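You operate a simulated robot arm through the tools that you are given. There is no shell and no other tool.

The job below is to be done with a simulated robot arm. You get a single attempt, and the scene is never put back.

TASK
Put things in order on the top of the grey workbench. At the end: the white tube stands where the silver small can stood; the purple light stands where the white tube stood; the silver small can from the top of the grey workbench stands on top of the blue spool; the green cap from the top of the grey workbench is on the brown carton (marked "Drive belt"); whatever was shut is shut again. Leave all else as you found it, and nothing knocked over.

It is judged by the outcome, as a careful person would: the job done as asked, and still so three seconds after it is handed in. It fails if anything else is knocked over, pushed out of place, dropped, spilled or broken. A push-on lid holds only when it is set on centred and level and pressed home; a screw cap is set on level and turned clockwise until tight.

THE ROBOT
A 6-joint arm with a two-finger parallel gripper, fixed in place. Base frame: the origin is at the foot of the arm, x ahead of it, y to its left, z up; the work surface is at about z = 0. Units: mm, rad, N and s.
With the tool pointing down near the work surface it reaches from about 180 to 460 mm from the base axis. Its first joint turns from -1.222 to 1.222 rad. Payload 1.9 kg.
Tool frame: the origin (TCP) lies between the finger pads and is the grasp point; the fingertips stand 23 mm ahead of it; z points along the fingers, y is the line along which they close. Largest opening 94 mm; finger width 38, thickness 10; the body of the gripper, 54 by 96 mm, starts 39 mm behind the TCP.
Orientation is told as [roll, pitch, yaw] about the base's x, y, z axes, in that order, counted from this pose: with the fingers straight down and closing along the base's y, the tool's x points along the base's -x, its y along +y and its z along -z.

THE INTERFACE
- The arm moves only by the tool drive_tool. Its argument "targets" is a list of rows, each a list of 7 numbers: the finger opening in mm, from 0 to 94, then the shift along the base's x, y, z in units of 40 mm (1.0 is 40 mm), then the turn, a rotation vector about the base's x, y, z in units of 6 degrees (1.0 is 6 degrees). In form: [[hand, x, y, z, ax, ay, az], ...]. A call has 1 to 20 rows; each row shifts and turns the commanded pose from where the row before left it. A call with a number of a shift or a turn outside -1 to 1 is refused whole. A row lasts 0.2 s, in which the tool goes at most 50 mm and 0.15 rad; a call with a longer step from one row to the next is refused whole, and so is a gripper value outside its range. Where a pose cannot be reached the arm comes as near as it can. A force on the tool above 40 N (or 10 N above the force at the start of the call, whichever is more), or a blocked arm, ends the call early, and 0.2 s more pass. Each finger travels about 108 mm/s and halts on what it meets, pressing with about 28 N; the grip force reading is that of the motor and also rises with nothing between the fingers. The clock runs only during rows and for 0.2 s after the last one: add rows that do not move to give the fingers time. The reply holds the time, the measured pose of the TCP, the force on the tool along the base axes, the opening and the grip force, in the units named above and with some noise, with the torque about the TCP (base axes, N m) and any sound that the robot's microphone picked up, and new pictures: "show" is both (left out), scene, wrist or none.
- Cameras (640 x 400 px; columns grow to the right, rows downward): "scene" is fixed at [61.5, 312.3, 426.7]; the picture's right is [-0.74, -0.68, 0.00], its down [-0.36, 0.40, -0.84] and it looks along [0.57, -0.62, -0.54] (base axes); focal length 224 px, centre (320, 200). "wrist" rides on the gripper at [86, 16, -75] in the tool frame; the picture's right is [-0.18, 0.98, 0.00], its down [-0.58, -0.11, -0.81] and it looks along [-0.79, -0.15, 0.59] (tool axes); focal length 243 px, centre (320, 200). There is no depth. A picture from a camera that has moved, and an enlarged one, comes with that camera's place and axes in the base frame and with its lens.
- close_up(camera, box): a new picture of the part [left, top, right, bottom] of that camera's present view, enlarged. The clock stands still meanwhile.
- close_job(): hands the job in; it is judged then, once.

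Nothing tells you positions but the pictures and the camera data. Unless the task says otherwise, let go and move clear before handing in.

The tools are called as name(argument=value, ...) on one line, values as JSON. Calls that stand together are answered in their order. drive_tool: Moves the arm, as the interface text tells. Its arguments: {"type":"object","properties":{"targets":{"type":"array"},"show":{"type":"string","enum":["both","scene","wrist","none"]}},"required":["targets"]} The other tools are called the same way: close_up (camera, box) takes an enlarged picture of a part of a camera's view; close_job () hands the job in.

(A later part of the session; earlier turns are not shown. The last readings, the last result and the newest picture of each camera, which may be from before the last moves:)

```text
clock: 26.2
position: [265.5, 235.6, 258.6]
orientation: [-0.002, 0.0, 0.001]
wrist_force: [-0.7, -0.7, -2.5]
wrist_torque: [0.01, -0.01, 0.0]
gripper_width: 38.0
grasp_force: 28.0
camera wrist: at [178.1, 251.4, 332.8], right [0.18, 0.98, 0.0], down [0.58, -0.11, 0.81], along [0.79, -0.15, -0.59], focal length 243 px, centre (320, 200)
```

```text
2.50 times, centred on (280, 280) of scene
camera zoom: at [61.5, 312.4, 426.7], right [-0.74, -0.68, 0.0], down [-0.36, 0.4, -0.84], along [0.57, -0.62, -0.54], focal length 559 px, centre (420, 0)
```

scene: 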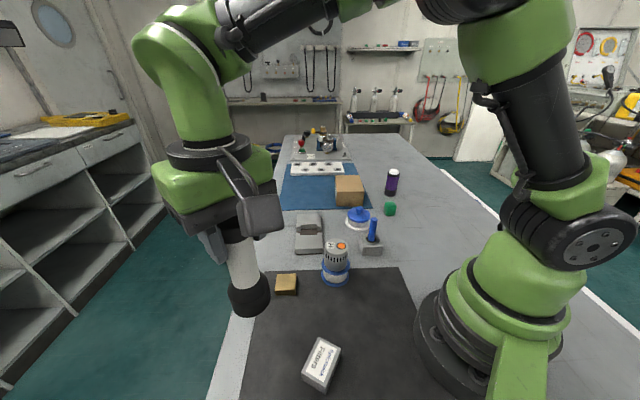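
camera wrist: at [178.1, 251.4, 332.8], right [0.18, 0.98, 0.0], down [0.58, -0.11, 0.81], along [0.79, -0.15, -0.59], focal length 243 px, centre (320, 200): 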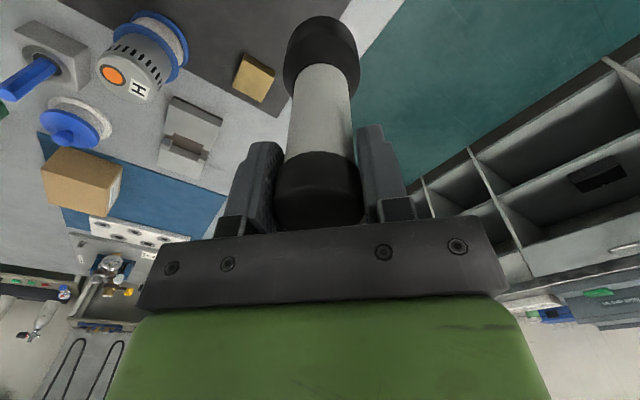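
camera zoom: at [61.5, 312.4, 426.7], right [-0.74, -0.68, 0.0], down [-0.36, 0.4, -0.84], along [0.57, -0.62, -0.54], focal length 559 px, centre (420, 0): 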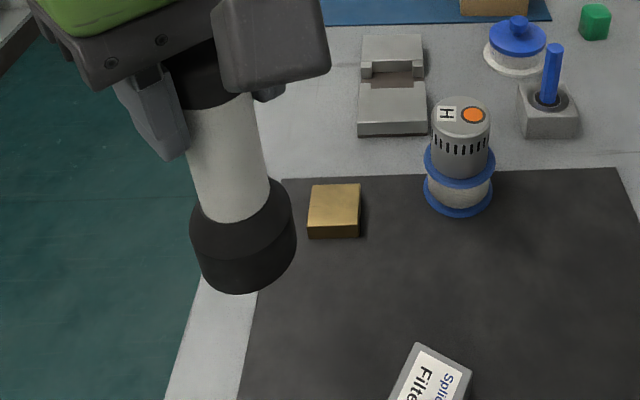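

The tube hangs straight above the can's old place. I'll lower it to just above the surface.

drive_tool(targets=[[25, 0, 0, -0.5, 0, 0, 0], [25, 0, 0, -0.8, 0, 0, 0], [25, 0, 0, -0.8, 0, 0, 0], [25, 0, 0, -0.6, 0, 0, 0], [25, 0, 0, -0.3, 0, 0, 0], [25, 0, 0, -0.05, 0, 0, 0], [25, 0, 0, 0, 0, 0, 0]])

close_up(camera="scene", box=[200, 260, 340, 400])

close_up(camera="wrist", box=[240, 0, 400, 100])

```text
clock: 27.8
position: [265.3, 235.6, 135.6]
orientation: [0.0, 0.0, 0.0]
wrist_force: [0.9, 0.9, -3.4]
wrist_torque: [-0.01, 0.02, 0.02]
gripper_width: 37.8
grasp_force: 27.5
camera wrist: at [178.9, 250.6, 210.3], right [0.18, 0.98, 0.0], down [0.58, -0.11, 0.81], along [0.79, -0.15, -0.59], focal length 243 px, centre (320, 200)
```

scene: 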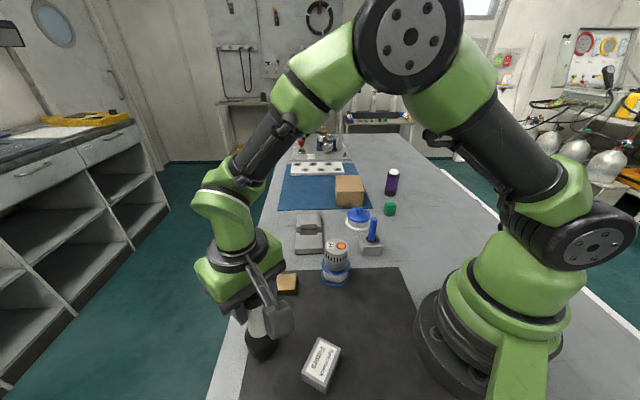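
wrist: 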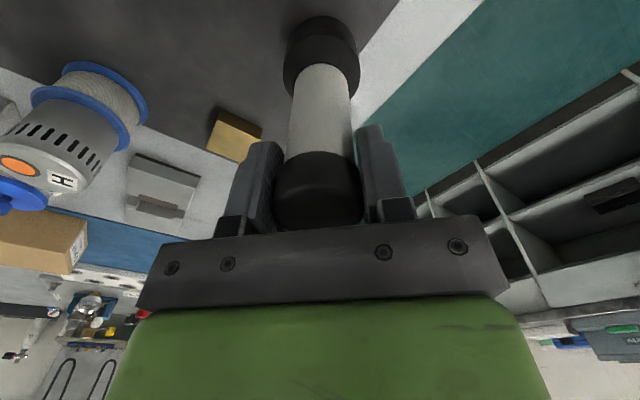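

```text
2.86 times, centred on (270, 330) of scene
camera zoom: at [61.5, 312.3, 426.7], right [-0.74, -0.68, 0.0], down [-0.36, 0.4, -0.84], along [0.57, -0.62, -0.54], focal length 639 px, centre (463, -171)
```

zoom: 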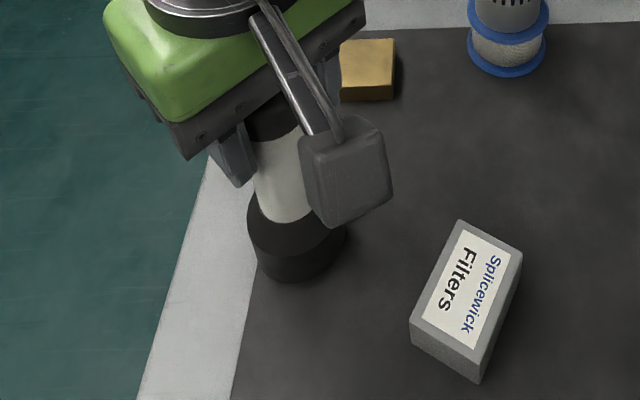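

```text
4.00 times, centred on (320, 50) of wrist
camera zoom: at [178.9, 250.6, 210.3], right [0.18, 0.98, 0.0], down [0.58, -0.11, 0.81], along [0.79, -0.15, -0.59], focal length 970 px, centre (320, 800)
```

zoom: 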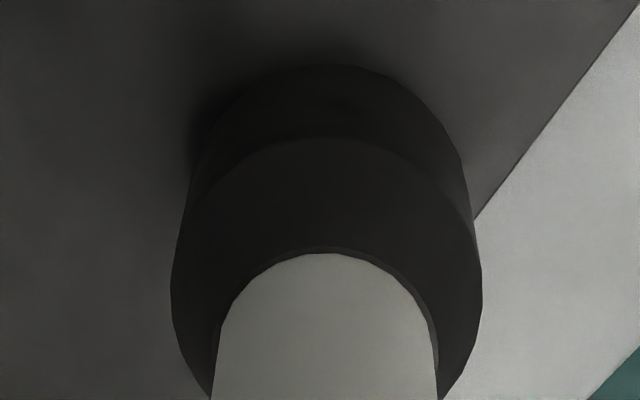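

The base is just above the mat, clear of the box and brass block. I'll creep down until I feel contact.

drive_tool(targets=[[25, 0, 0, -0.08, 0, 0, 0], [25, 0, 0, -0.04, 0, 0, 0], [25, 0, 0, -0.02, 0, 0, 0], [25, 0, 0, 0, 0, 0, 0]], show="none")

```text
clock: 28.8
position: [266.2, 234.9, 130.5]
orientation: [-0.003, -0.001, -0.001]
wrist_force: [0.3, 0.0, -3.6]
wrist_torque: [-0.02, 0.01, 0.0]
gripper_width: 37.9
grasp_force: 28.4
```

The tube is still hanging freely, with no contact yet. I'll take a few more 1 mm steps.

drive_tool(targets=[[25, 0, 0, -0.02, 0, 0, 0], [25, 0, 0, -0.02, 0, 0, 0], [25, 0, 0, 0, 0, 0, 0]], show="none")

```text
clock: 29.6
position: [265.8, 234.9, 129.7]
orientation: [0.0, -0.002, -0.001]
wrist_force: [-2.2, 1.1, 13.6]
wrist_torque: [-0.22, 0.33, -0.05]
gripper_width: 38.2
grasp_force: 28.4
```

Contact is felt at about 14 N, so the base is on the surface. I'll ease off slightly and open the fingers.

drive_tool(targets=[[25, 0, 0, 0.015, 0, 0, 0], [37, 0, 0, 0, 0, 0, 0], [42, 0, 0, 0, 0, 0, 0], [50, 0, 0, 0, 0, 0, 0], [64, 0, 0, 0, 0, 0, 0], [64, 0, 0, 0, 0, 0, 0]])

```text
clock: 31.0
position: [266.2, 234.4, 128.9]
orientation: [-0.002, 0.0, 0.0]
wrist_force: [0.0, -0.3, -0.4]
wrist_torque: [0.01, 0.03, -0.01]
gripper_width: 63.8
grasp_force: 0.0
camera wrist: at [178.8, 250.4, 203.5], right [0.18, 0.98, 0.0], down [0.58, -0.11, 0.81], along [0.79, -0.15, -0.59], focal length 243 px, centre (320, 200)
```

scene: 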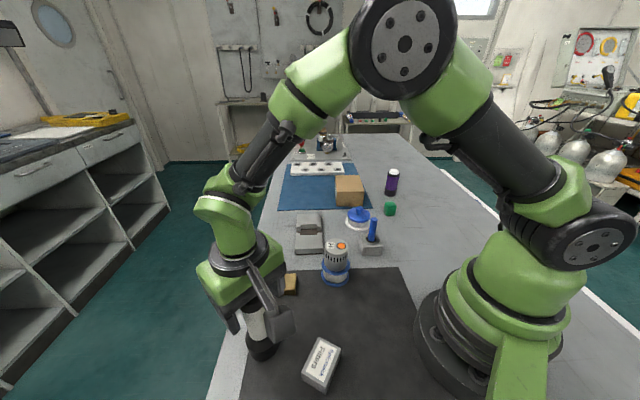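
wrist: 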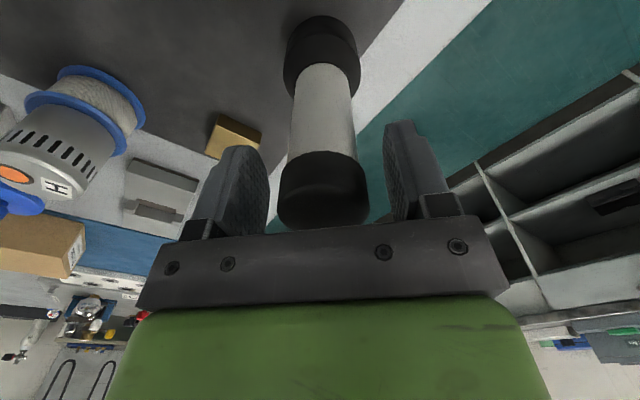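

The tube stands upright on the can's old spot. I'll rise straight up and travel to a viewpoint toward the purple light near (350,-386), turning the wrist to face it.

drive_tool(targets=[[64, 0, 0, 0.5, 0, 0, 0], [64, 0, 0, 1, 0, 0, 0], [70, 0, 0, 1, 0, 0, 0], [80, 0, -0.5, 0, 0, 0, 0], [80, 0.04, -0.92, 0, 0, 0, 0], [80, 0.04, -0.92, 0, 0, 0, -1], [80, 0.04, -0.92, 0, 0, 0, -1], [80, 0.04, -0.92, 0, 0, 0, -1], [80, 0.04, -0.92, 0, 0, 0, -1], [80, 0.04, -0.92, 0, 0, 0, -1], [80, 0.04, -0.92, 0, 0, 0, -1], [80, 0.04, -0.92, 0, 0, 0, -1], [80, 0.04, -0.92, 0, 0, 0, -1], [80, 0.04, -0.92, 0, 0, 0, 0], [80, 0.04, -0.92, 0, 0, 0, 0], [80, 0.04, -0.92, 0, 0, 0, 0], [80, 0.04, -0.92, 0, 0, 0, 0], [80, 0.04, -0.92, 0, 0, 0, 0], [80, 0, -0.4, 0, 0, 0, 0], [80, 0, 0, 0, 0, 0, 0]])

close_up(camera="scene", box=[200, 230, 380, 400])

close_up(camera="wrist", box=[180, 0, 460, 180])

```text
clock: 35.2
position: [287.0, -316.0, 230.0]
orientation: [-0.001, 0.001, -0.837]
wrist_force: [-0.3, -0.3, -0.3]
wrist_torque: [-0.02, -0.02, 0.01]
gripper_width: 80.2
grasp_force: 0.0
camera wrist: at [240.9, -242.0, 303.3], right [0.85, 0.52, 0.0], down [0.31, -0.5, 0.81], along [0.42, -0.69, -0.59], focal length 243 px, centre (320, 200)
```

scene: 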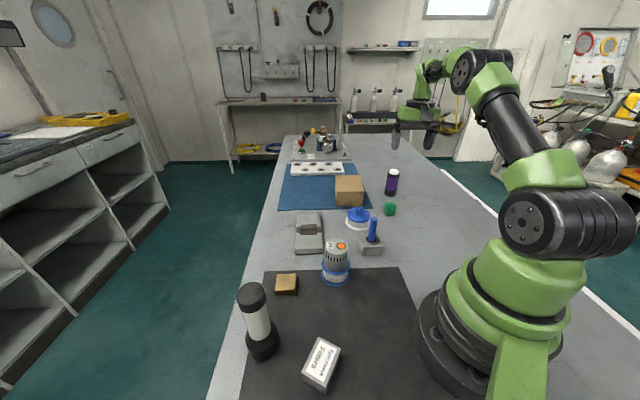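
wrist: 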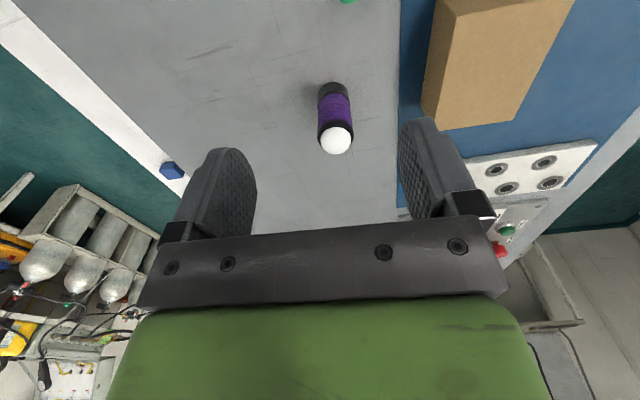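

```text
2.35 times, centred on (290, 315) of scene
camera zoom: at [61.5, 312.3, 426.7], right [-0.74, -0.68, 0.0], down [-0.36, 0.4, -0.84], along [0.57, -0.62, -0.54], focal length 526 px, centre (391, -71)
```

zoom: 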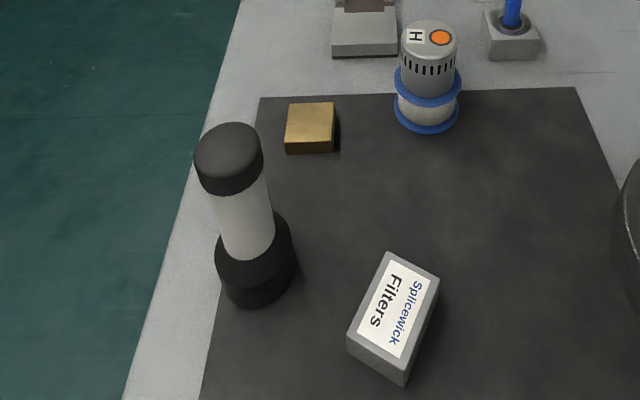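

```text
2.22 times, centred on (320, 90) of wrist
camera zoom: at [240.9, -242.0, 303.3], right [0.85, 0.52, 0.0], down [0.31, -0.5, 0.81], along [0.42, -0.69, -0.59], focal length 539 px, centre (320, 444)
```

zoom: 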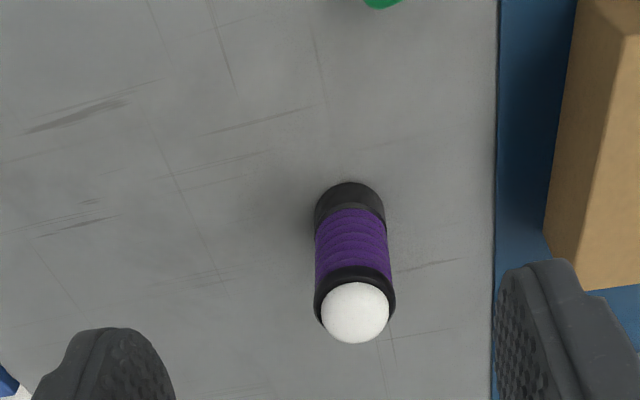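

The tube stands well at its new place. The light's centre is near (352,-387), beyond straight-down reach, so I'll tilt the tool 30° outward while moving above it, and check that the arm gets there.

drive_tool(targets=[[80, 0.3, -0.34, -0.4, -0.743, -0.669, 0], [80, 0.3, -0.34, -0.4, -0.743, -0.669, 0], [80, 0.3, -0.34, -0.4, -0.743, -0.669, 0], [80, 0.3, -0.34, -0.4, -0.743, -0.669, 0], [80, 0.3, -0.34, -0.4, -0.743, -0.669, 0], [80, 0, 0, 0, 0, 0, 0]])

close_up(camera="scene", box=[340, 100, 500, 240])

```text
clock: 36.6
position: [347.7, -383.9, 150.3]
orientation: [-0.002, -0.525, -0.837]
wrist_force: [0.4, 0.4, 0.1]
wrist_torque: [0.02, 0.04, 0.02]
gripper_width: 80.0
grasp_force: 0.1
camera wrist: at [284.2, -290.4, 170.9], right [0.84, 0.54, 0.09], down [-0.01, -0.15, 0.99], along [0.55, -0.83, -0.12], focal length 243 px, centre (320, 200)
```

scene: 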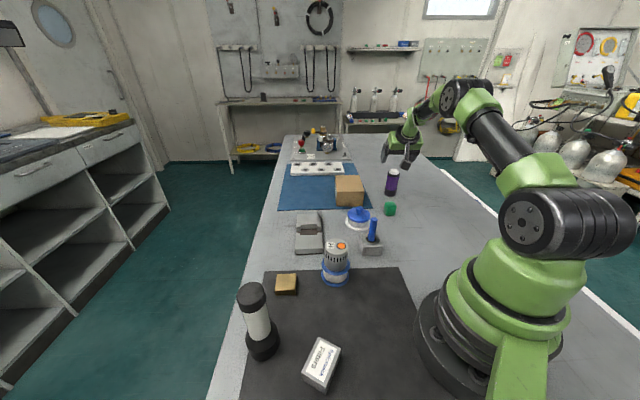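
wrist: 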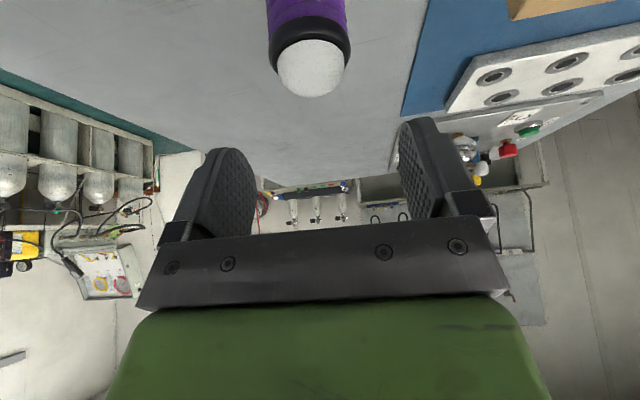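

```text
2.86 times, centred on (420, 170) of scene
camera zoom: at [61.5, 312.3, 426.7], right [-0.74, -0.68, 0.0], down [-0.36, 0.4, -0.84], along [0.57, -0.62, -0.54], focal length 639 px, centre (34, 286)
```

zoom: 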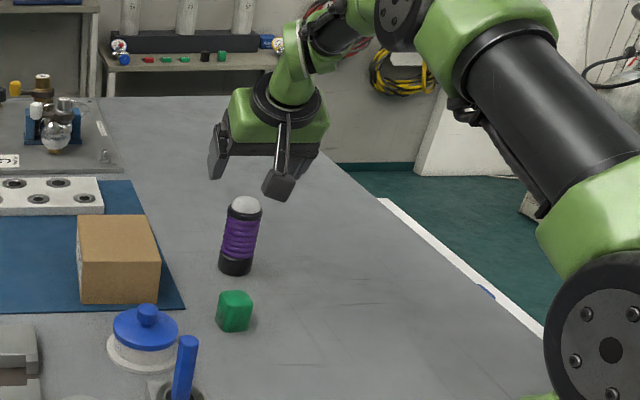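

The arm reached the tilted pose, and the light lies in the tool's plane. I'll descend around it in steps and check before closing.

drive_tool(targets=[[80, 0.04, -0.04, -0.4, 0, 0, 0], [80, 0.04, -0.03, -0.4, 0, 0, 0], [80, 0, 0, -0.4, 0, 0, 0], [80, 0, 0, -0.2, 0, 0, 0], [80, 0, 0, 0, 0, 0, 0]])

close_up(camera="scene", box=[340, 100, 500, 240])

```text
clock: 37.8
position: [352.5, -388.0, 92.9]
orientation: [-0.002, -0.524, -0.838]
wrist_force: [0.1, -0.3, -0.7]
wrist_torque: [0.0, 0.0, 0.01]
gripper_width: 80.0
grasp_force: 0.0
camera wrist: at [287.5, -293.4, 114.4], right [0.84, 0.54, 0.09], down [-0.01, -0.15, 0.99], along [0.55, -0.83, -0.12], focal length 243 px, centre (320, 200)
```

scene: 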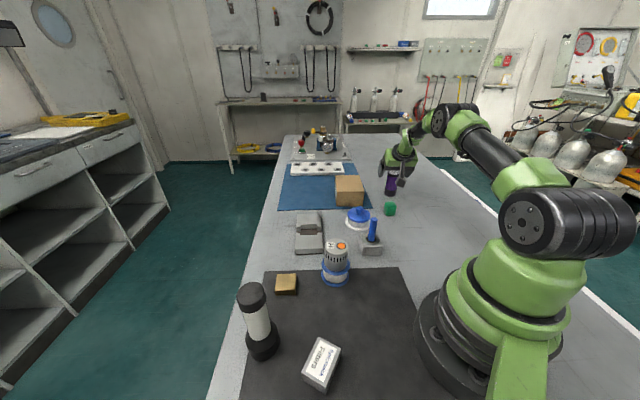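
wrist: 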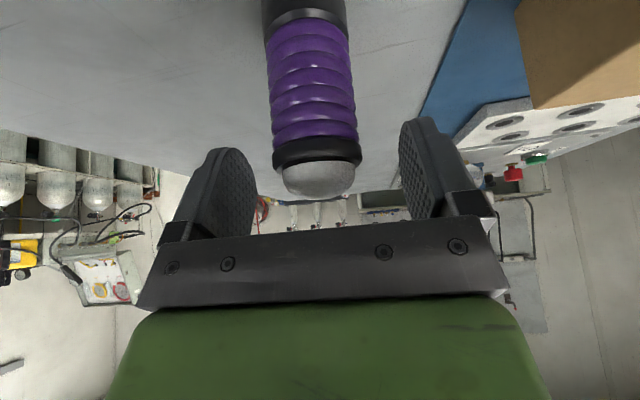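

```text
2.86 times, centred on (420, 170) of scene
camera zoom: at [61.5, 312.3, 426.7], right [-0.74, -0.68, 0.0], down [-0.36, 0.4, -0.84], along [0.57, -0.62, -0.54], focal length 639 px, centre (34, 286)
```

zoom: 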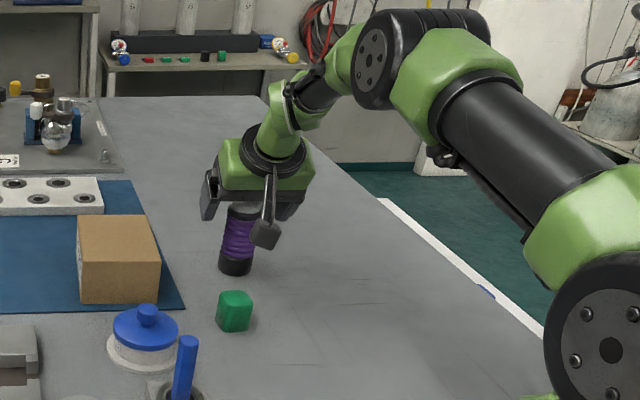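

The light is centred between the fingers. I'll lower the remaining 27 mm, then check clearance to the palm.

drive_tool(targets=[[80, 0, 0, -0.3, 0, 0, 0], [80, 0, 0, -0.25, 0, 0, 0], [80, 0, 0, -0.12, 0, 0, 0], [80, 0, 0, 0, 0, 0, 0]])

close_up(camera="scene", box=[350, 120, 450, 220])

```text
clock: 38.8
position: [352.1, -389.5, 65.7]
orientation: [-0.001, -0.523, -0.838]
wrist_force: [0.4, -0.7, -0.3]
wrist_torque: [-0.01, -0.03, 0.0]
gripper_width: 79.9
grasp_force: 0.0
camera wrist: at [287.4, -294.1, 87.4], right [0.84, 0.54, 0.09], down [-0.01, -0.15, 0.99], along [0.55, -0.83, -0.12], focal length 243 px, centre (320, 200)
```

scene: 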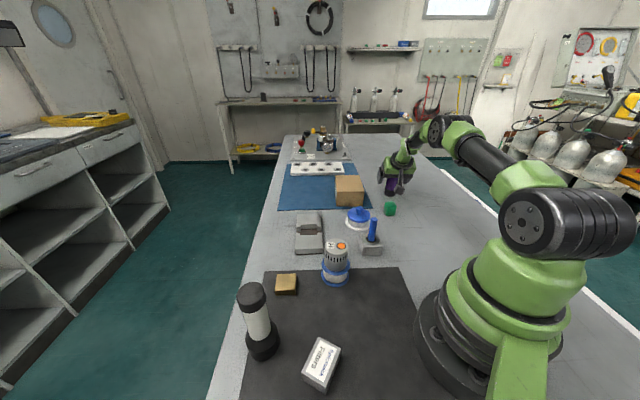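
wrist: 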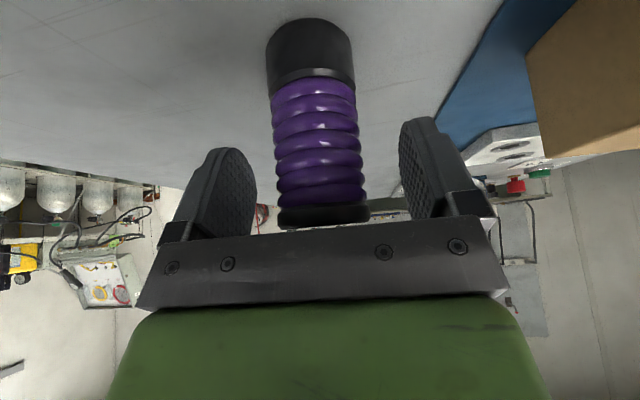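

```text
4.00 times, centred on (400, 170) of scene
camera zoom: at [61.5, 312.3, 426.7], right [-0.74, -0.68, 0.0], down [-0.36, 0.4, -0.84], along [0.57, -0.62, -0.54], focal length 894 px, centre (0, 320)
```

zoom: 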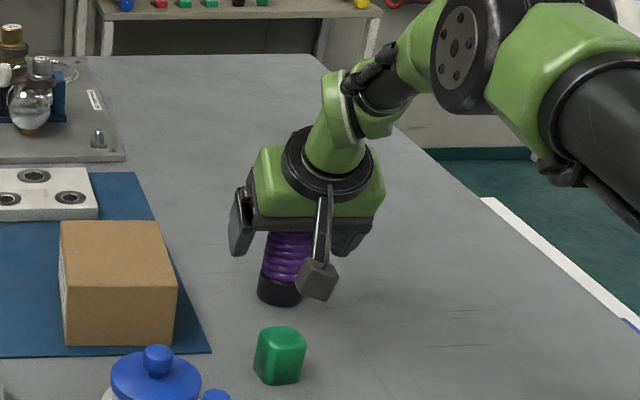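

The light is well between the fingers with the palm clear of its top. I'll close and lift slightly.

drive_tool(targets=[[60, 0, 0, 0, 0, 0, 0], [45, 0, 0, 0, 0, 0, 0], [30, 0, 0, 0, 0, 0, 0], [25, 0, 0, 0, 0, 0, 0], [25, 0, 0, 0, 0, 0, 0], [25, 0, 0, 0.15, 0, 0, 0], [25, 0, 0, 0.2, 0, 0, 0], [25, 0, 0, 0, 0, 0, 0]])

close_up(camera="scene", box=[350, 120, 450, 220])

```text
clock: 40.6
position: [350.2, -388.1, 81.8]
orientation: [-0.001, -0.523, -0.837]
wrist_force: [-0.4, -0.1, -1.6]
wrist_torque: [-0.03, -0.04, -0.02]
gripper_width: 41.5
grasp_force: 27.9
camera wrist: at [287.0, -294.3, 101.5], right [0.84, 0.54, 0.09], down [-0.01, -0.15, 0.99], along [0.55, -0.83, -0.12], focal length 243 px, centre (320, 200)
```

scene: 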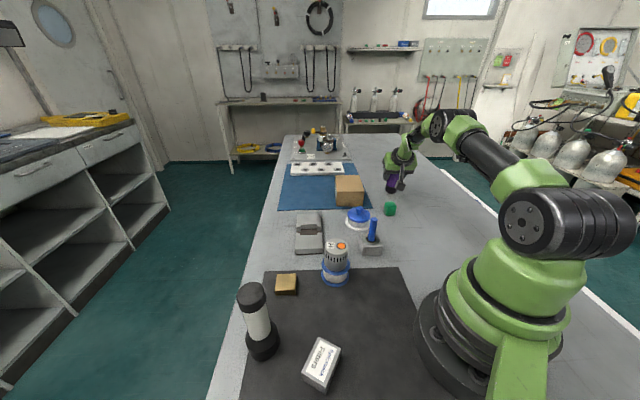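
wrist: 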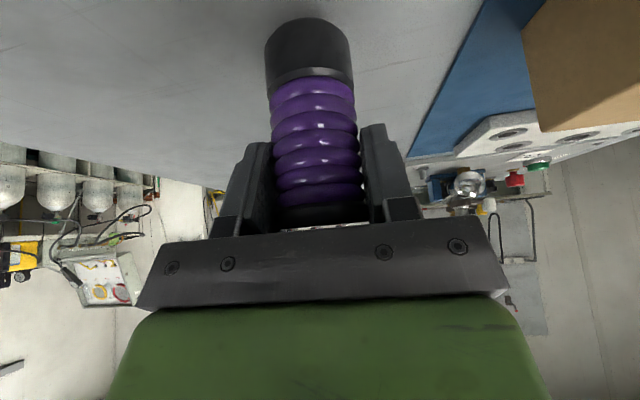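

```text
4.00 times, centred on (400, 170) of scene
camera zoom: at [61.5, 312.3, 426.7], right [-0.74, -0.68, 0.0], down [-0.36, 0.4, -0.84], along [0.57, -0.62, -0.54], focal length 894 px, centre (0, 320)
```

zoom: 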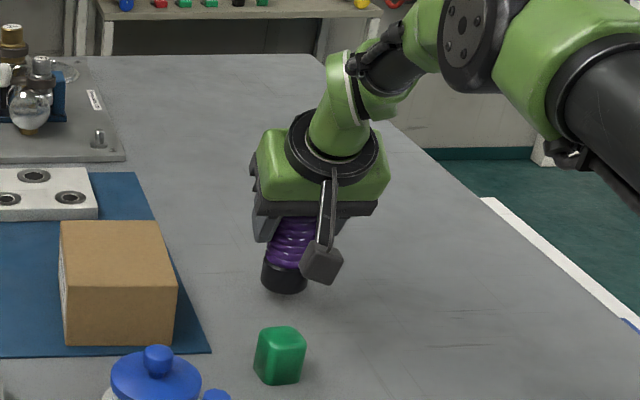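

The light is held upright and lifted. Checking both cameras, the tube's old place is (212,-189). I'll carry the light over the green cap at a safe height to that point, keeping the tilt.

drive_tool(targets=[[25, 0, 0, 0.5, 0, 0, 0], [25, 0, 0, 0.8, 0, 0, 0], [25, 0, 0, 0.7, 0, 0, 0], [25, -0.25, 0.35, 0, 0, 0, 0], [25, -0.5, 0.71, 0, 0, 0, 0], [25, -0.5, 0.71, 0, 0, 0, 0], [25, -0.5, 0.71, 0, 0, 0, 0], [25, -0.5, 0.71, 0, 0, 0, 0], [25, -0.5, 0.71, 0, 0, 0, 0], [25, -0.5, 0.71, 0, 0, 0, 0], [25, -0.25, 0.337, 0, 0, 0, 0], [25, 0, 0, 0, 0, 0, 0]])

close_up(camera="scene", box=[340, 100, 500, 260])

```text
clock: 43.2
position: [234.7, -231.8, 160.8]
orientation: [-0.009, -0.52, -0.836]
wrist_force: [0.1, -0.8, -1.5]
wrist_torque: [-0.01, -0.01, -0.02]
gripper_width: 41.4
grasp_force: 27.9
out of reach, approached as far as the arm can: row 8, 9, 10
camera wrist: at [171.8, -137.6, 182.3], right [0.84, 0.54, 0.08], down [-0.01, -0.14, 0.99], along [0.54, -0.83, -0.12], focal length 243 px, centre (320, 200)
```

scene: 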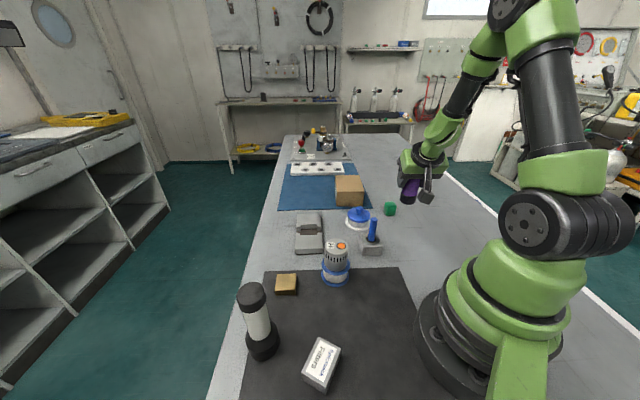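
wrist: 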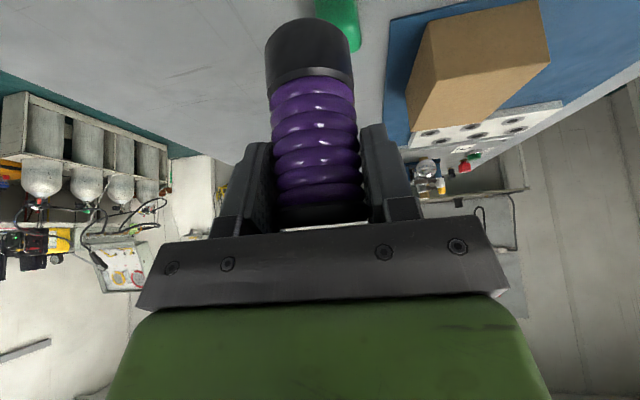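

```text
2.50 times, centred on (420, 180) of scene
camera zoom: at [61.5, 312.3, 426.7], right [-0.74, -0.68, 0.0], down [-0.36, 0.4, -0.84], along [0.57, -0.62, -0.54], focal length 559 px, centre (70, 250)
```

zoom: 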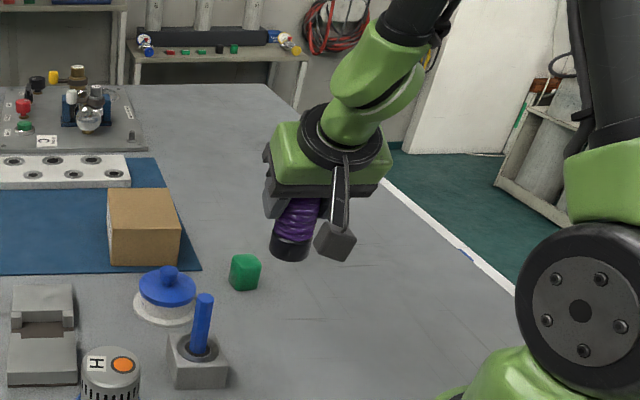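

The light is still held safely, but the arm cannot fold in to (212,-189) with this 30° tilt. I'll set the light down on a clear patch near (230,-310) and regrip it with the tool straight down. First a small move tells me where the commanded pose is.

drive_tool(targets=[[25, 0, -0.5, 0, 0, 0, 0], [25, 0, -0.5, 0, 0, 0, 0], [25, 0, 0, 0, 0, 0, 0]], show="none")

```text
clock: 44.0
position: [241.3, -256.1, 164.9]
orientation: [-0.01, -0.505, -0.836]
wrist_force: [0.0, -0.4, -2.0]
wrist_torque: [0.03, 0.02, -0.02]
gripper_width: 41.3
grasp_force: 28.1
out of reach, approached as far as the arm can: row 1, 2
```

The commanded pose is the uncut one, now about (212,-229). I'll move on to (230,-310), which should be within reach with this tilt.

drive_tool(targets=[[25, 0.2, -0.5, 0, 0, 0, 0], [25, 0.15, -0.6, 0, 0, 0, 0], [25, 0.1, -0.6, 0, 0, 0, 0], [25, 0, -0.32, 0, 0, 0, 0], [25, 0, 0, 0, 0, 0, 0], [25, 0, 0, 0, 0, 0, 0]])

close_up(camera="scene", box=[340, 100, 500, 260])

```text
clock: 45.4
position: [256.0, -335.8, 165.3]
orientation: [-0.002, -0.523, -0.837]
wrist_force: [-0.6, 0.2, -1.8]
wrist_torque: [-0.02, 0.02, 0.01]
gripper_width: 41.2
grasp_force: 28.3
out of reach, approached as far as the arm can: row 1
camera wrist: at [191.5, -242.1, 187.7], right [0.84, 0.54, 0.09], down [-0.01, -0.15, 0.99], along [0.55, -0.83, -0.12], focal length 243 px, centre (320, 200)
```

scene: 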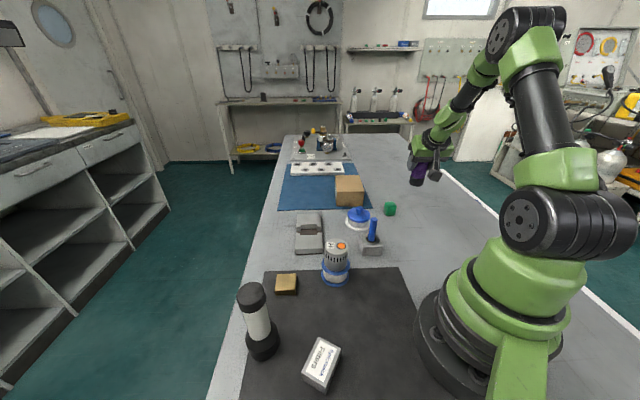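
wrist: 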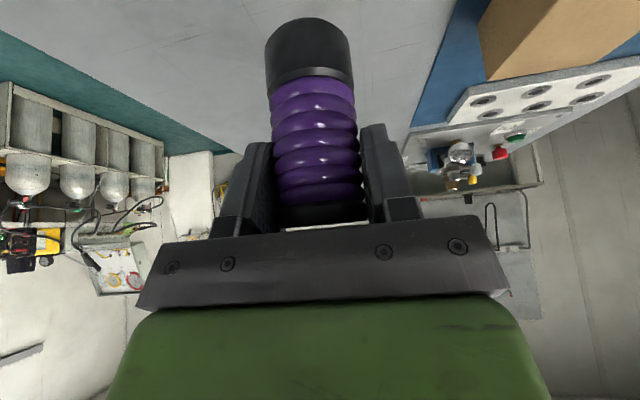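

```text
2.50 times, centred on (420, 180) of scene
camera zoom: at [61.5, 312.3, 426.7], right [-0.74, -0.68, 0.0], down [-0.36, 0.4, -0.84], along [0.57, -0.62, -0.54], focal length 559 px, centre (70, 250)
```

zoom: 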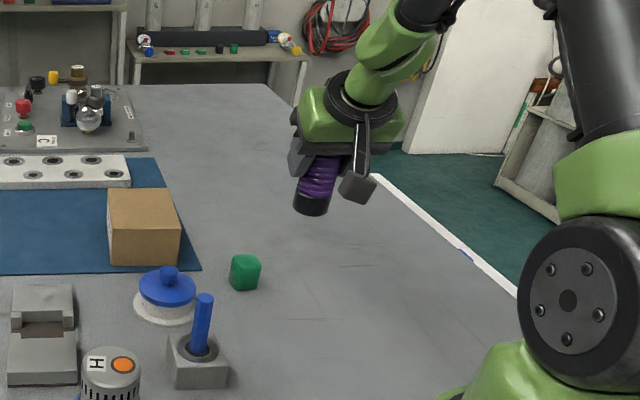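

The pose is now clean at about (256,-336,165) with the tilt unchanged, so the light is upright over empty bench, 70 mm from the green cap. I'll lower it here as a waystation.

drive_tool(targets=[[25, 0, 0, -0.5, 0, 0, 0], [25, 0, 0, -0.7, 0, 0, 0], [25, 0, 0, -0.6, 0, 0, 0], [25, 0, 0, -0.35, 0, 0, 0], [25, 0, 0, -0.1, 0, 0, 0], [25, 0, 0, 0, 0, 0, 0]])

close_up(camera="scene", box=[350, 130, 470, 240])

```text
clock: 46.8
position: [255.3, -336.4, 85.7]
orientation: [-0.002, -0.522, -0.838]
wrist_force: [0.5, -0.4, -1.9]
wrist_torque: [0.0, 0.02, 0.0]
gripper_width: 41.3
grasp_force: 28.1
out of reach, approached as far as the arm can: row 3
camera wrist: at [191.6, -242.7, 106.4], right [0.84, 0.54, 0.09], down [-0.01, -0.15, 0.99], along [0.55, -0.83, -0.12], focal length 243 px, centre (320, 200)
```

scene: 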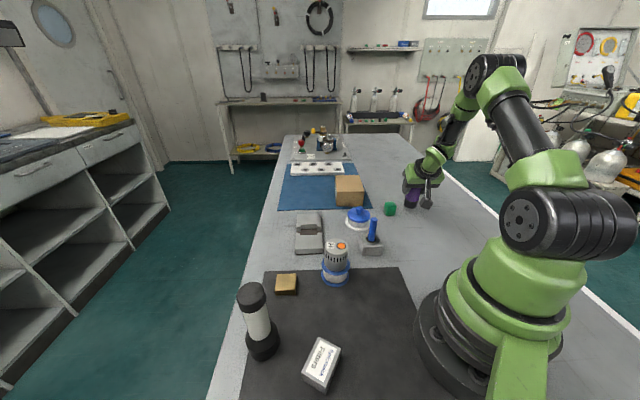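
wrist: 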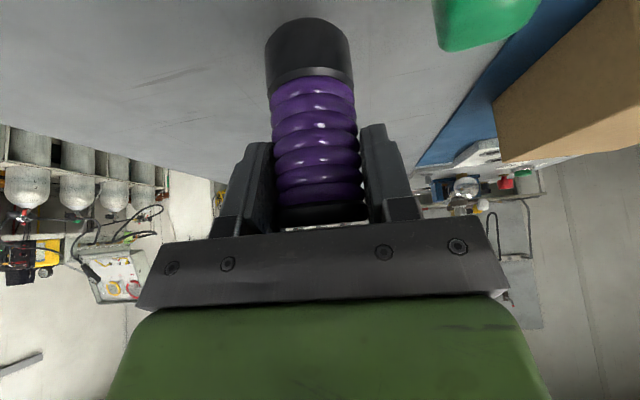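

```text
3.64 times, centred on (410, 185) of scene
camera zoom: at [61.5, 312.3, 426.7], right [-0.74, -0.68, 0.0], down [-0.36, 0.4, -0.84], along [0.57, -0.62, -0.54], focal length 813 px, centre (-7, 254)
```

zoom: 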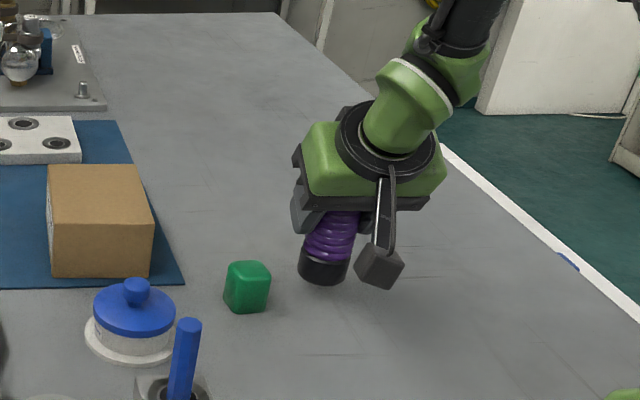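

I'm at z≈86 with the light about 18 mm above the bench. I'll continue lowering in small steps.

drive_tool(targets=[[25, 0, 0, -0.2, 0, 0, 0], [25, 0, 0, -0.12, 0, 0, 0], [25, 0, 0, 0, 0, 0, 0]], show="none")

```text
clock: 47.6
position: [255.2, -336.1, 72.1]
orientation: [-0.002, -0.523, -0.837]
wrist_force: [0.7, 0.2, -1.7]
wrist_torque: [-0.03, 0.03, 0.0]
gripper_width: 41.3
grasp_force: 28.1
```

drive_tool(targets=[[25, 0, 0, -0.05, 0, 0, 0], [25, 0, 0, -0.03, 0, 0, 0], [25, 0, 0, -0.02, 0, 0, 0], [25, 0, 0, 0, 0, 0, 0]], show="none")

```text
clock: 48.6
position: [257.2, -335.3, 67.4]
orientation: [-0.003, -0.523, -0.838]
wrist_force: [-0.1, 0.0, -2.3]
wrist_torque: [-0.02, -0.01, 0.03]
gripper_width: 41.4
grasp_force: 28.2
```

The light is still hanging with no contact at z≈67.5. I'll keep creeping down in millimetre steps.

drive_tool(targets=[[25, 0, 0, -0.02, 0, 0, 0], [25, 0, 0, -0.02, 0, 0, 0], [25, 0, 0, 0, 0, 0, 0]], show="none")

```text
clock: 49.4
position: [256.9, -336.0, 67.3]
orientation: [-0.003, -0.524, -0.837]
wrist_force: [-1.3, 0.7, 1.8]
wrist_torque: [0.09, 0.03, 0.04]
gripper_width: 41.1
grasp_force: 28.2
```

First contact is felt. I'll go half a millimetre more, then open the fingers slowly.

drive_tool(targets=[[25, 0, 0, -0.01, 0, 0, 0], [39, 0, 0, 0, 0, 0, 0], [44, 0, 0, 0, 0, 0, 0], [52, 0, 0, 0, 0, 0, 0], [66, 0, 0, 0, 0, 0, 0], [76, 0, 0, 0, 0, 0, 0]])

close_up(camera="scene", box=[350, 130, 470, 240])

```text
clock: 50.8
position: [256.0, -336.1, 66.1]
orientation: [-0.001, -0.523, -0.838]
wrist_force: [-0.6, 0.4, 0.4]
wrist_torque: [0.01, 0.0, 0.02]
gripper_width: 76.2
grasp_force: 0.1
camera wrist: at [192.3, -242.1, 87.5], right [0.84, 0.54, 0.09], down [-0.01, -0.15, 0.99], along [0.55, -0.83, -0.12], focal length 243 px, centre (320, 200)
```

scene: 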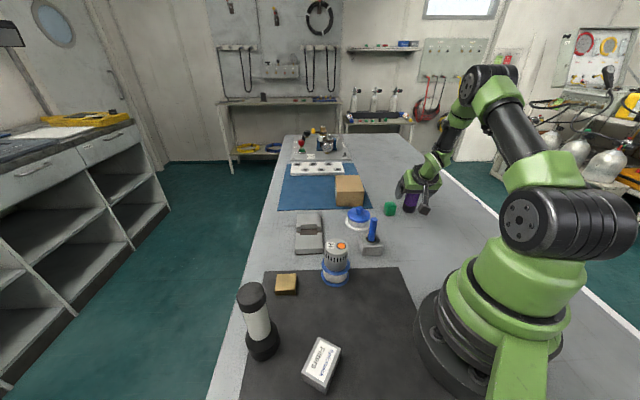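
wrist: 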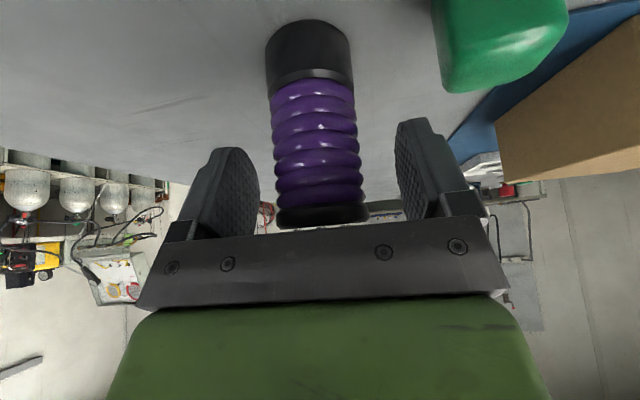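

```text
3.64 times, centred on (410, 185) of scene
camera zoom: at [61.5, 312.3, 426.7], right [-0.74, -0.68, 0.0], down [-0.36, 0.4, -0.84], along [0.57, -0.62, -0.54], focal length 813 px, centre (-7, 254)
```

zoom: 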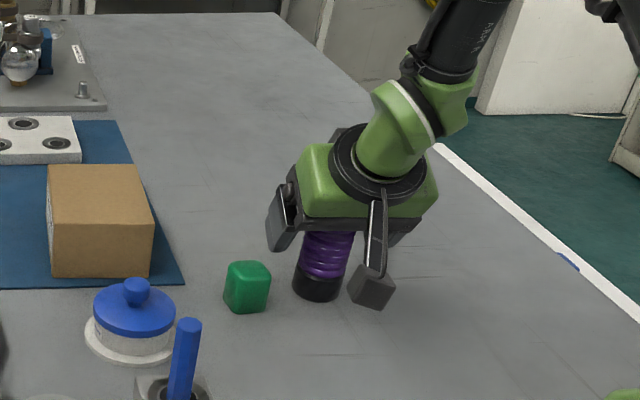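

The light stands upright at the waystation near (256,-336). I'll lift the tilted tool straight up clear of it.

drive_tool(targets=[[76, 0, 0, 0.4, 0, 0, 0], [76, 0, 0, 0.6, 0, 0, 0], [76, 0, 0, 0.6, 0, 0, 0], [76, 0, 0, 0.6, 0, 0, 0], [76, 0, 0, 0.4, 0, 0, 0], [76, 0, 0, 0, 0, 0, 0]])

```text
clock: 52.2
position: [259.3, -334.7, 137.6]
orientation: [0.0, -0.524, -0.837]
wrist_force: [0.1, -0.3, 0.1]
wrist_torque: [0.02, 0.0, 0.0]
gripper_width: 75.9
grasp_force: 0.1
out of reach, approached as far as the arm can: row 2, 3, 4
camera wrist: at [194.3, -240.5, 158.9], right [0.84, 0.54, 0.09], down [-0.01, -0.15, 0.99], along [0.55, -0.83, -0.12], focal length 243 px, centre (320, 200)
```

scene: 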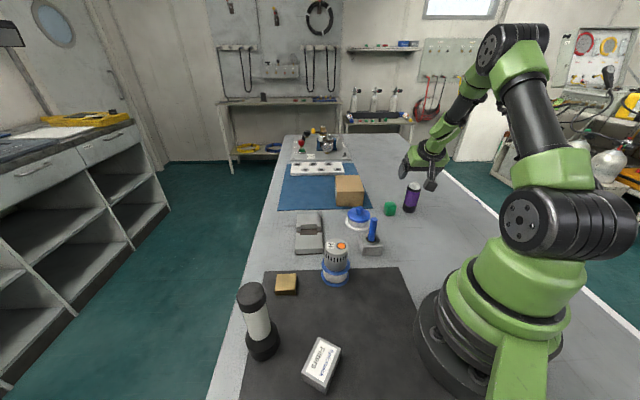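
wrist: 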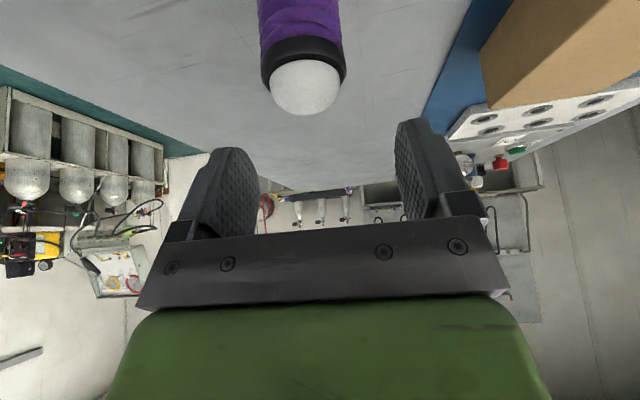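

The tool is clear above the light, which still stands. I'll straighten the tool to point down while rising a little.

drive_tool(targets=[[80, 0, 0, 0.2, 0.743, 0.669, 0], [80, 0, 0, 0.2, 0.743, 0.669, 0], [80, 0, 0, 0.2, 0.743, 0.669, 0], [80, 0, 0, 0.2, 0.743, 0.669, 0], [80, 0, 0, 0.2, 0.743, 0.669, 0], [80, 0, 0, 0, 0, 0, 0]])

close_up(camera="wrist", box=[200, 0, 440, 150])

close_up(camera="scene", box=[350, 130, 470, 240])

```text
clock: 53.6
position: [148.4, -333.8, 136.7]
orientation: [0.03, -0.009, -0.831]
wrist_force: [1.1, -0.6, 0.1]
wrist_torque: [0.02, -0.03, 0.01]
gripper_width: 80.1
grasp_force: 0.1
out of reach, approached as far as the arm can: row 1, 2, 3, 4, 5
camera wrist: at [99.8, -260.3, 210.6], right [0.85, 0.53, 0.03], down [0.29, -0.51, 0.81], along [0.44, -0.68, -0.59], focal length 243 px, centre (320, 200)
```

scene: 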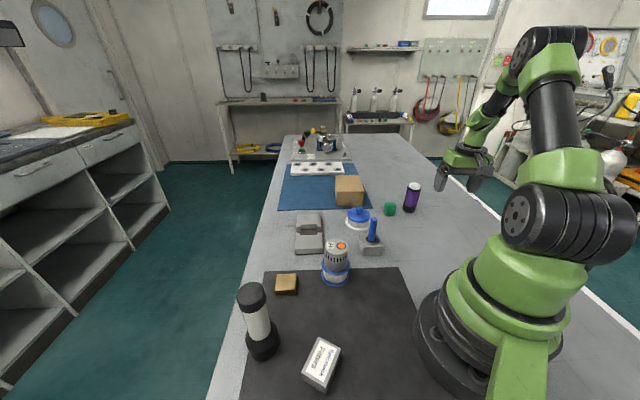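
wrist: 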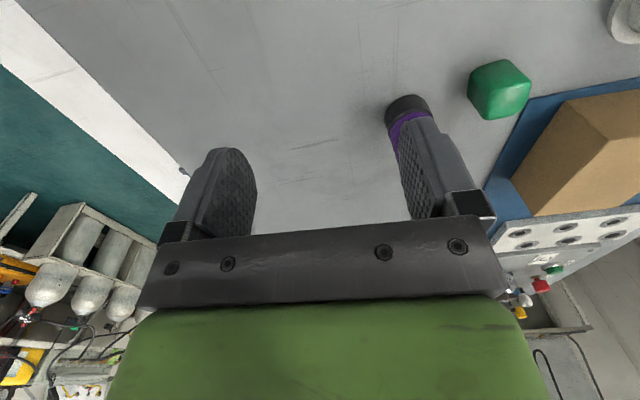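

```text
2.67 times, centred on (320, 75) of wrist
camera zoom: at [99.8, -260.3, 210.6], right [0.85, 0.53, 0.03], down [0.29, -0.51, 0.81], along [0.44, -0.68, -0.59], focal length 647 px, centre (320, 533)
```

zoom: 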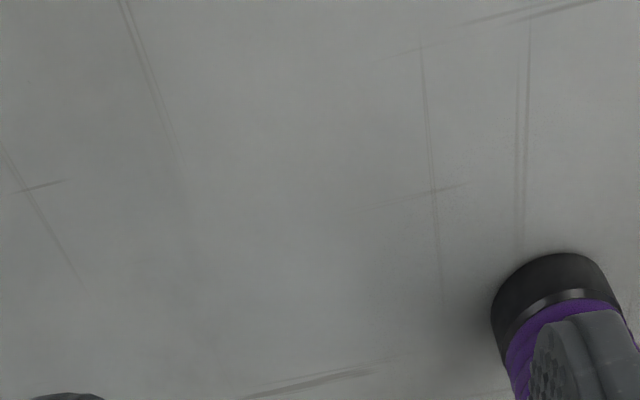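

```text
3.64 times, centred on (410, 185) of scene
camera zoom: at [61.5, 312.3, 426.7], right [-0.74, -0.68, 0.0], down [-0.36, 0.4, -0.84], along [0.57, -0.62, -0.54], focal length 813 px, centre (-7, 254)
```

zoom: 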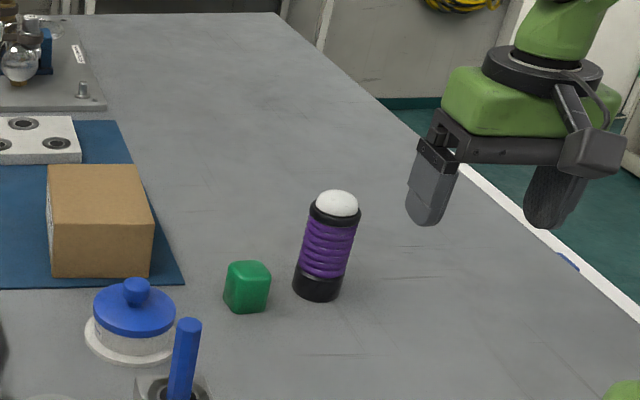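

The light still stands, but the arm strayed sideways to (148,-334): it ran into a joint limit while straightening. Nothing was touched. I'll rise and come back toward a pose known to be good, one step at a time.

drive_tool(targets=[[80, 0, 0, 0.6, 0, 0, 0], [80, 0, 0, 0.8, 0, 0, 0], [80, 0, 0, 0.6, 0, 0, 0], [80, 0, 0, 0, 0, 0, 0]])

```text
clock: 54.6
position: [130.7, -309.7, 186.2]
orientation: [0.019, -0.014, -0.813]
wrist_force: [-0.2, 0.0, -0.3]
wrist_torque: [0.02, 0.02, 0.01]
gripper_width: 80.0
grasp_force: 0.2
out of reach, approached as far as the arm can: row 1, 2, 3
camera wrist: at [80.9, -235.8, 259.9], right [0.84, 0.54, 0.02], down [0.3, -0.5, 0.81], along [0.45, -0.68, -0.58], focal length 243 px, centre (320, 200)
```

scene: 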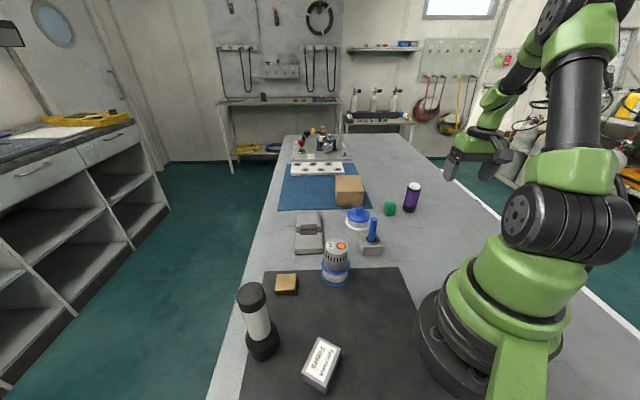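
wrist: 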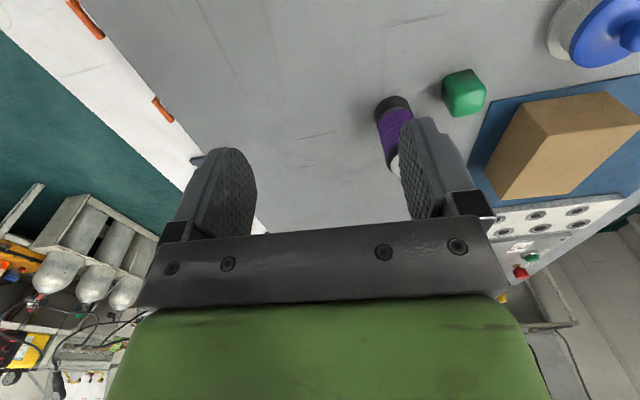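

The arm is being held off by a limit; its wrist joints probably went round the other way near a singular pose. I'll look closely at the arm's shape before deciding how to unwind it.

close_up(camera="scene", box=[420, 0, 640, 200])

close_up(camera="scene", box=[460, 60, 560, 160])

```text
2.00 times, centred on (530, 100) of scene
camera zoom: at [61.5, 312.3, 426.7], right [-0.74, -0.68, 0.0], down [-0.36, 0.4, -0.84], along [0.57, -0.62, -0.54], focal length 447 px, centre (-100, 400)
```

zoom: 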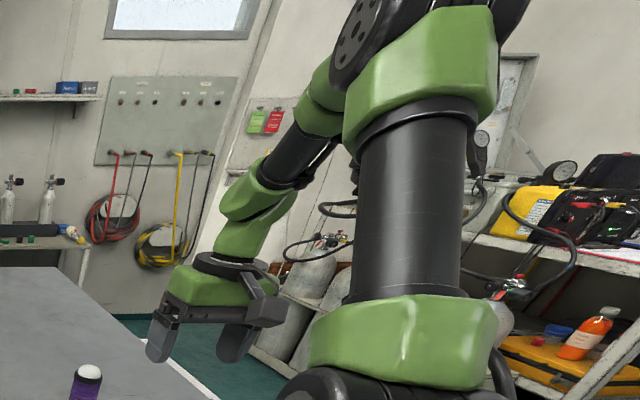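

```text
4.00 times, centred on (510, 110) of scene
camera zoom: at [61.5, 312.3, 426.7], right [-0.74, -0.68, 0.0], down [-0.36, 0.4, -0.84], along [0.57, -0.62, -0.54], focal length 894 px, centre (-440, 560)
```

zoom: 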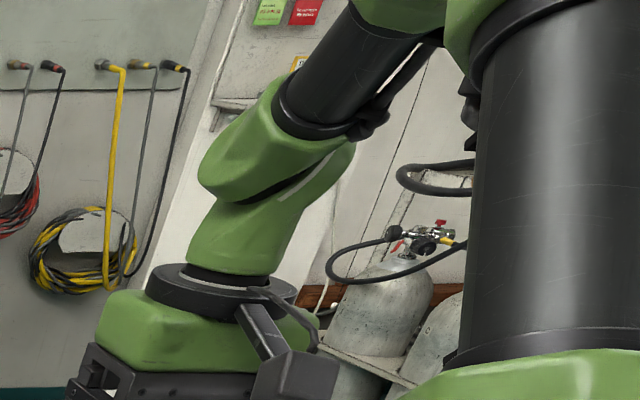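

The wrist seems flipped, with the hand's rotation joint near its end stop. Turning the hand the other way should free it, so I'll test that here, high over empty bench.

drive_tool(targets=[[80, 0, 0, 0, 0, 0, 1], [80, 0, 0, 0, 0, 0, 1], [80, 0, 0, 0, 0, 0, 1], [80, 0, 0, 0, 0, 0, 1], [80, 0, 0, 0, 0, 0, 0]])

```text
clock: 55.8
position: [132.6, -312.4, 190.4]
orientation: [0.009, -0.003, -0.418]
wrist_force: [-0.6, -0.1, 0.0]
wrist_torque: [-0.01, 0.0, 0.01]
gripper_width: 79.9
grasp_force: 0.1
out of reach, approached as far as the arm can: row 1
camera wrist: at [57.7, -264.3, 265.4], right [0.57, 0.82, 0.01], down [0.48, -0.34, 0.81], along [0.67, -0.45, -0.59], focal length 243 px, centre (320, 200)
```

scene: 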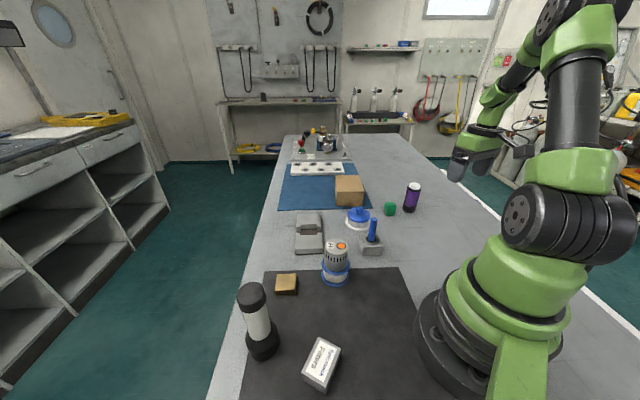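
wrist: 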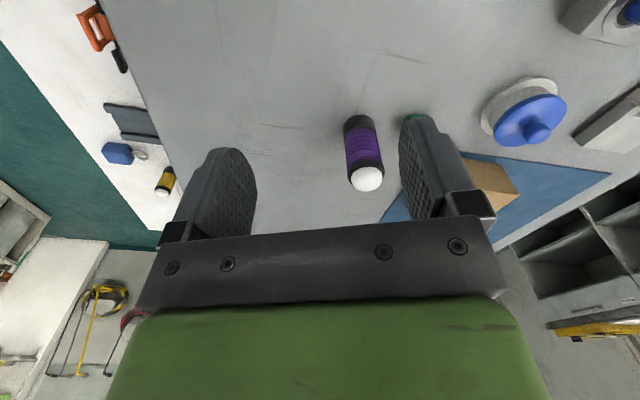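

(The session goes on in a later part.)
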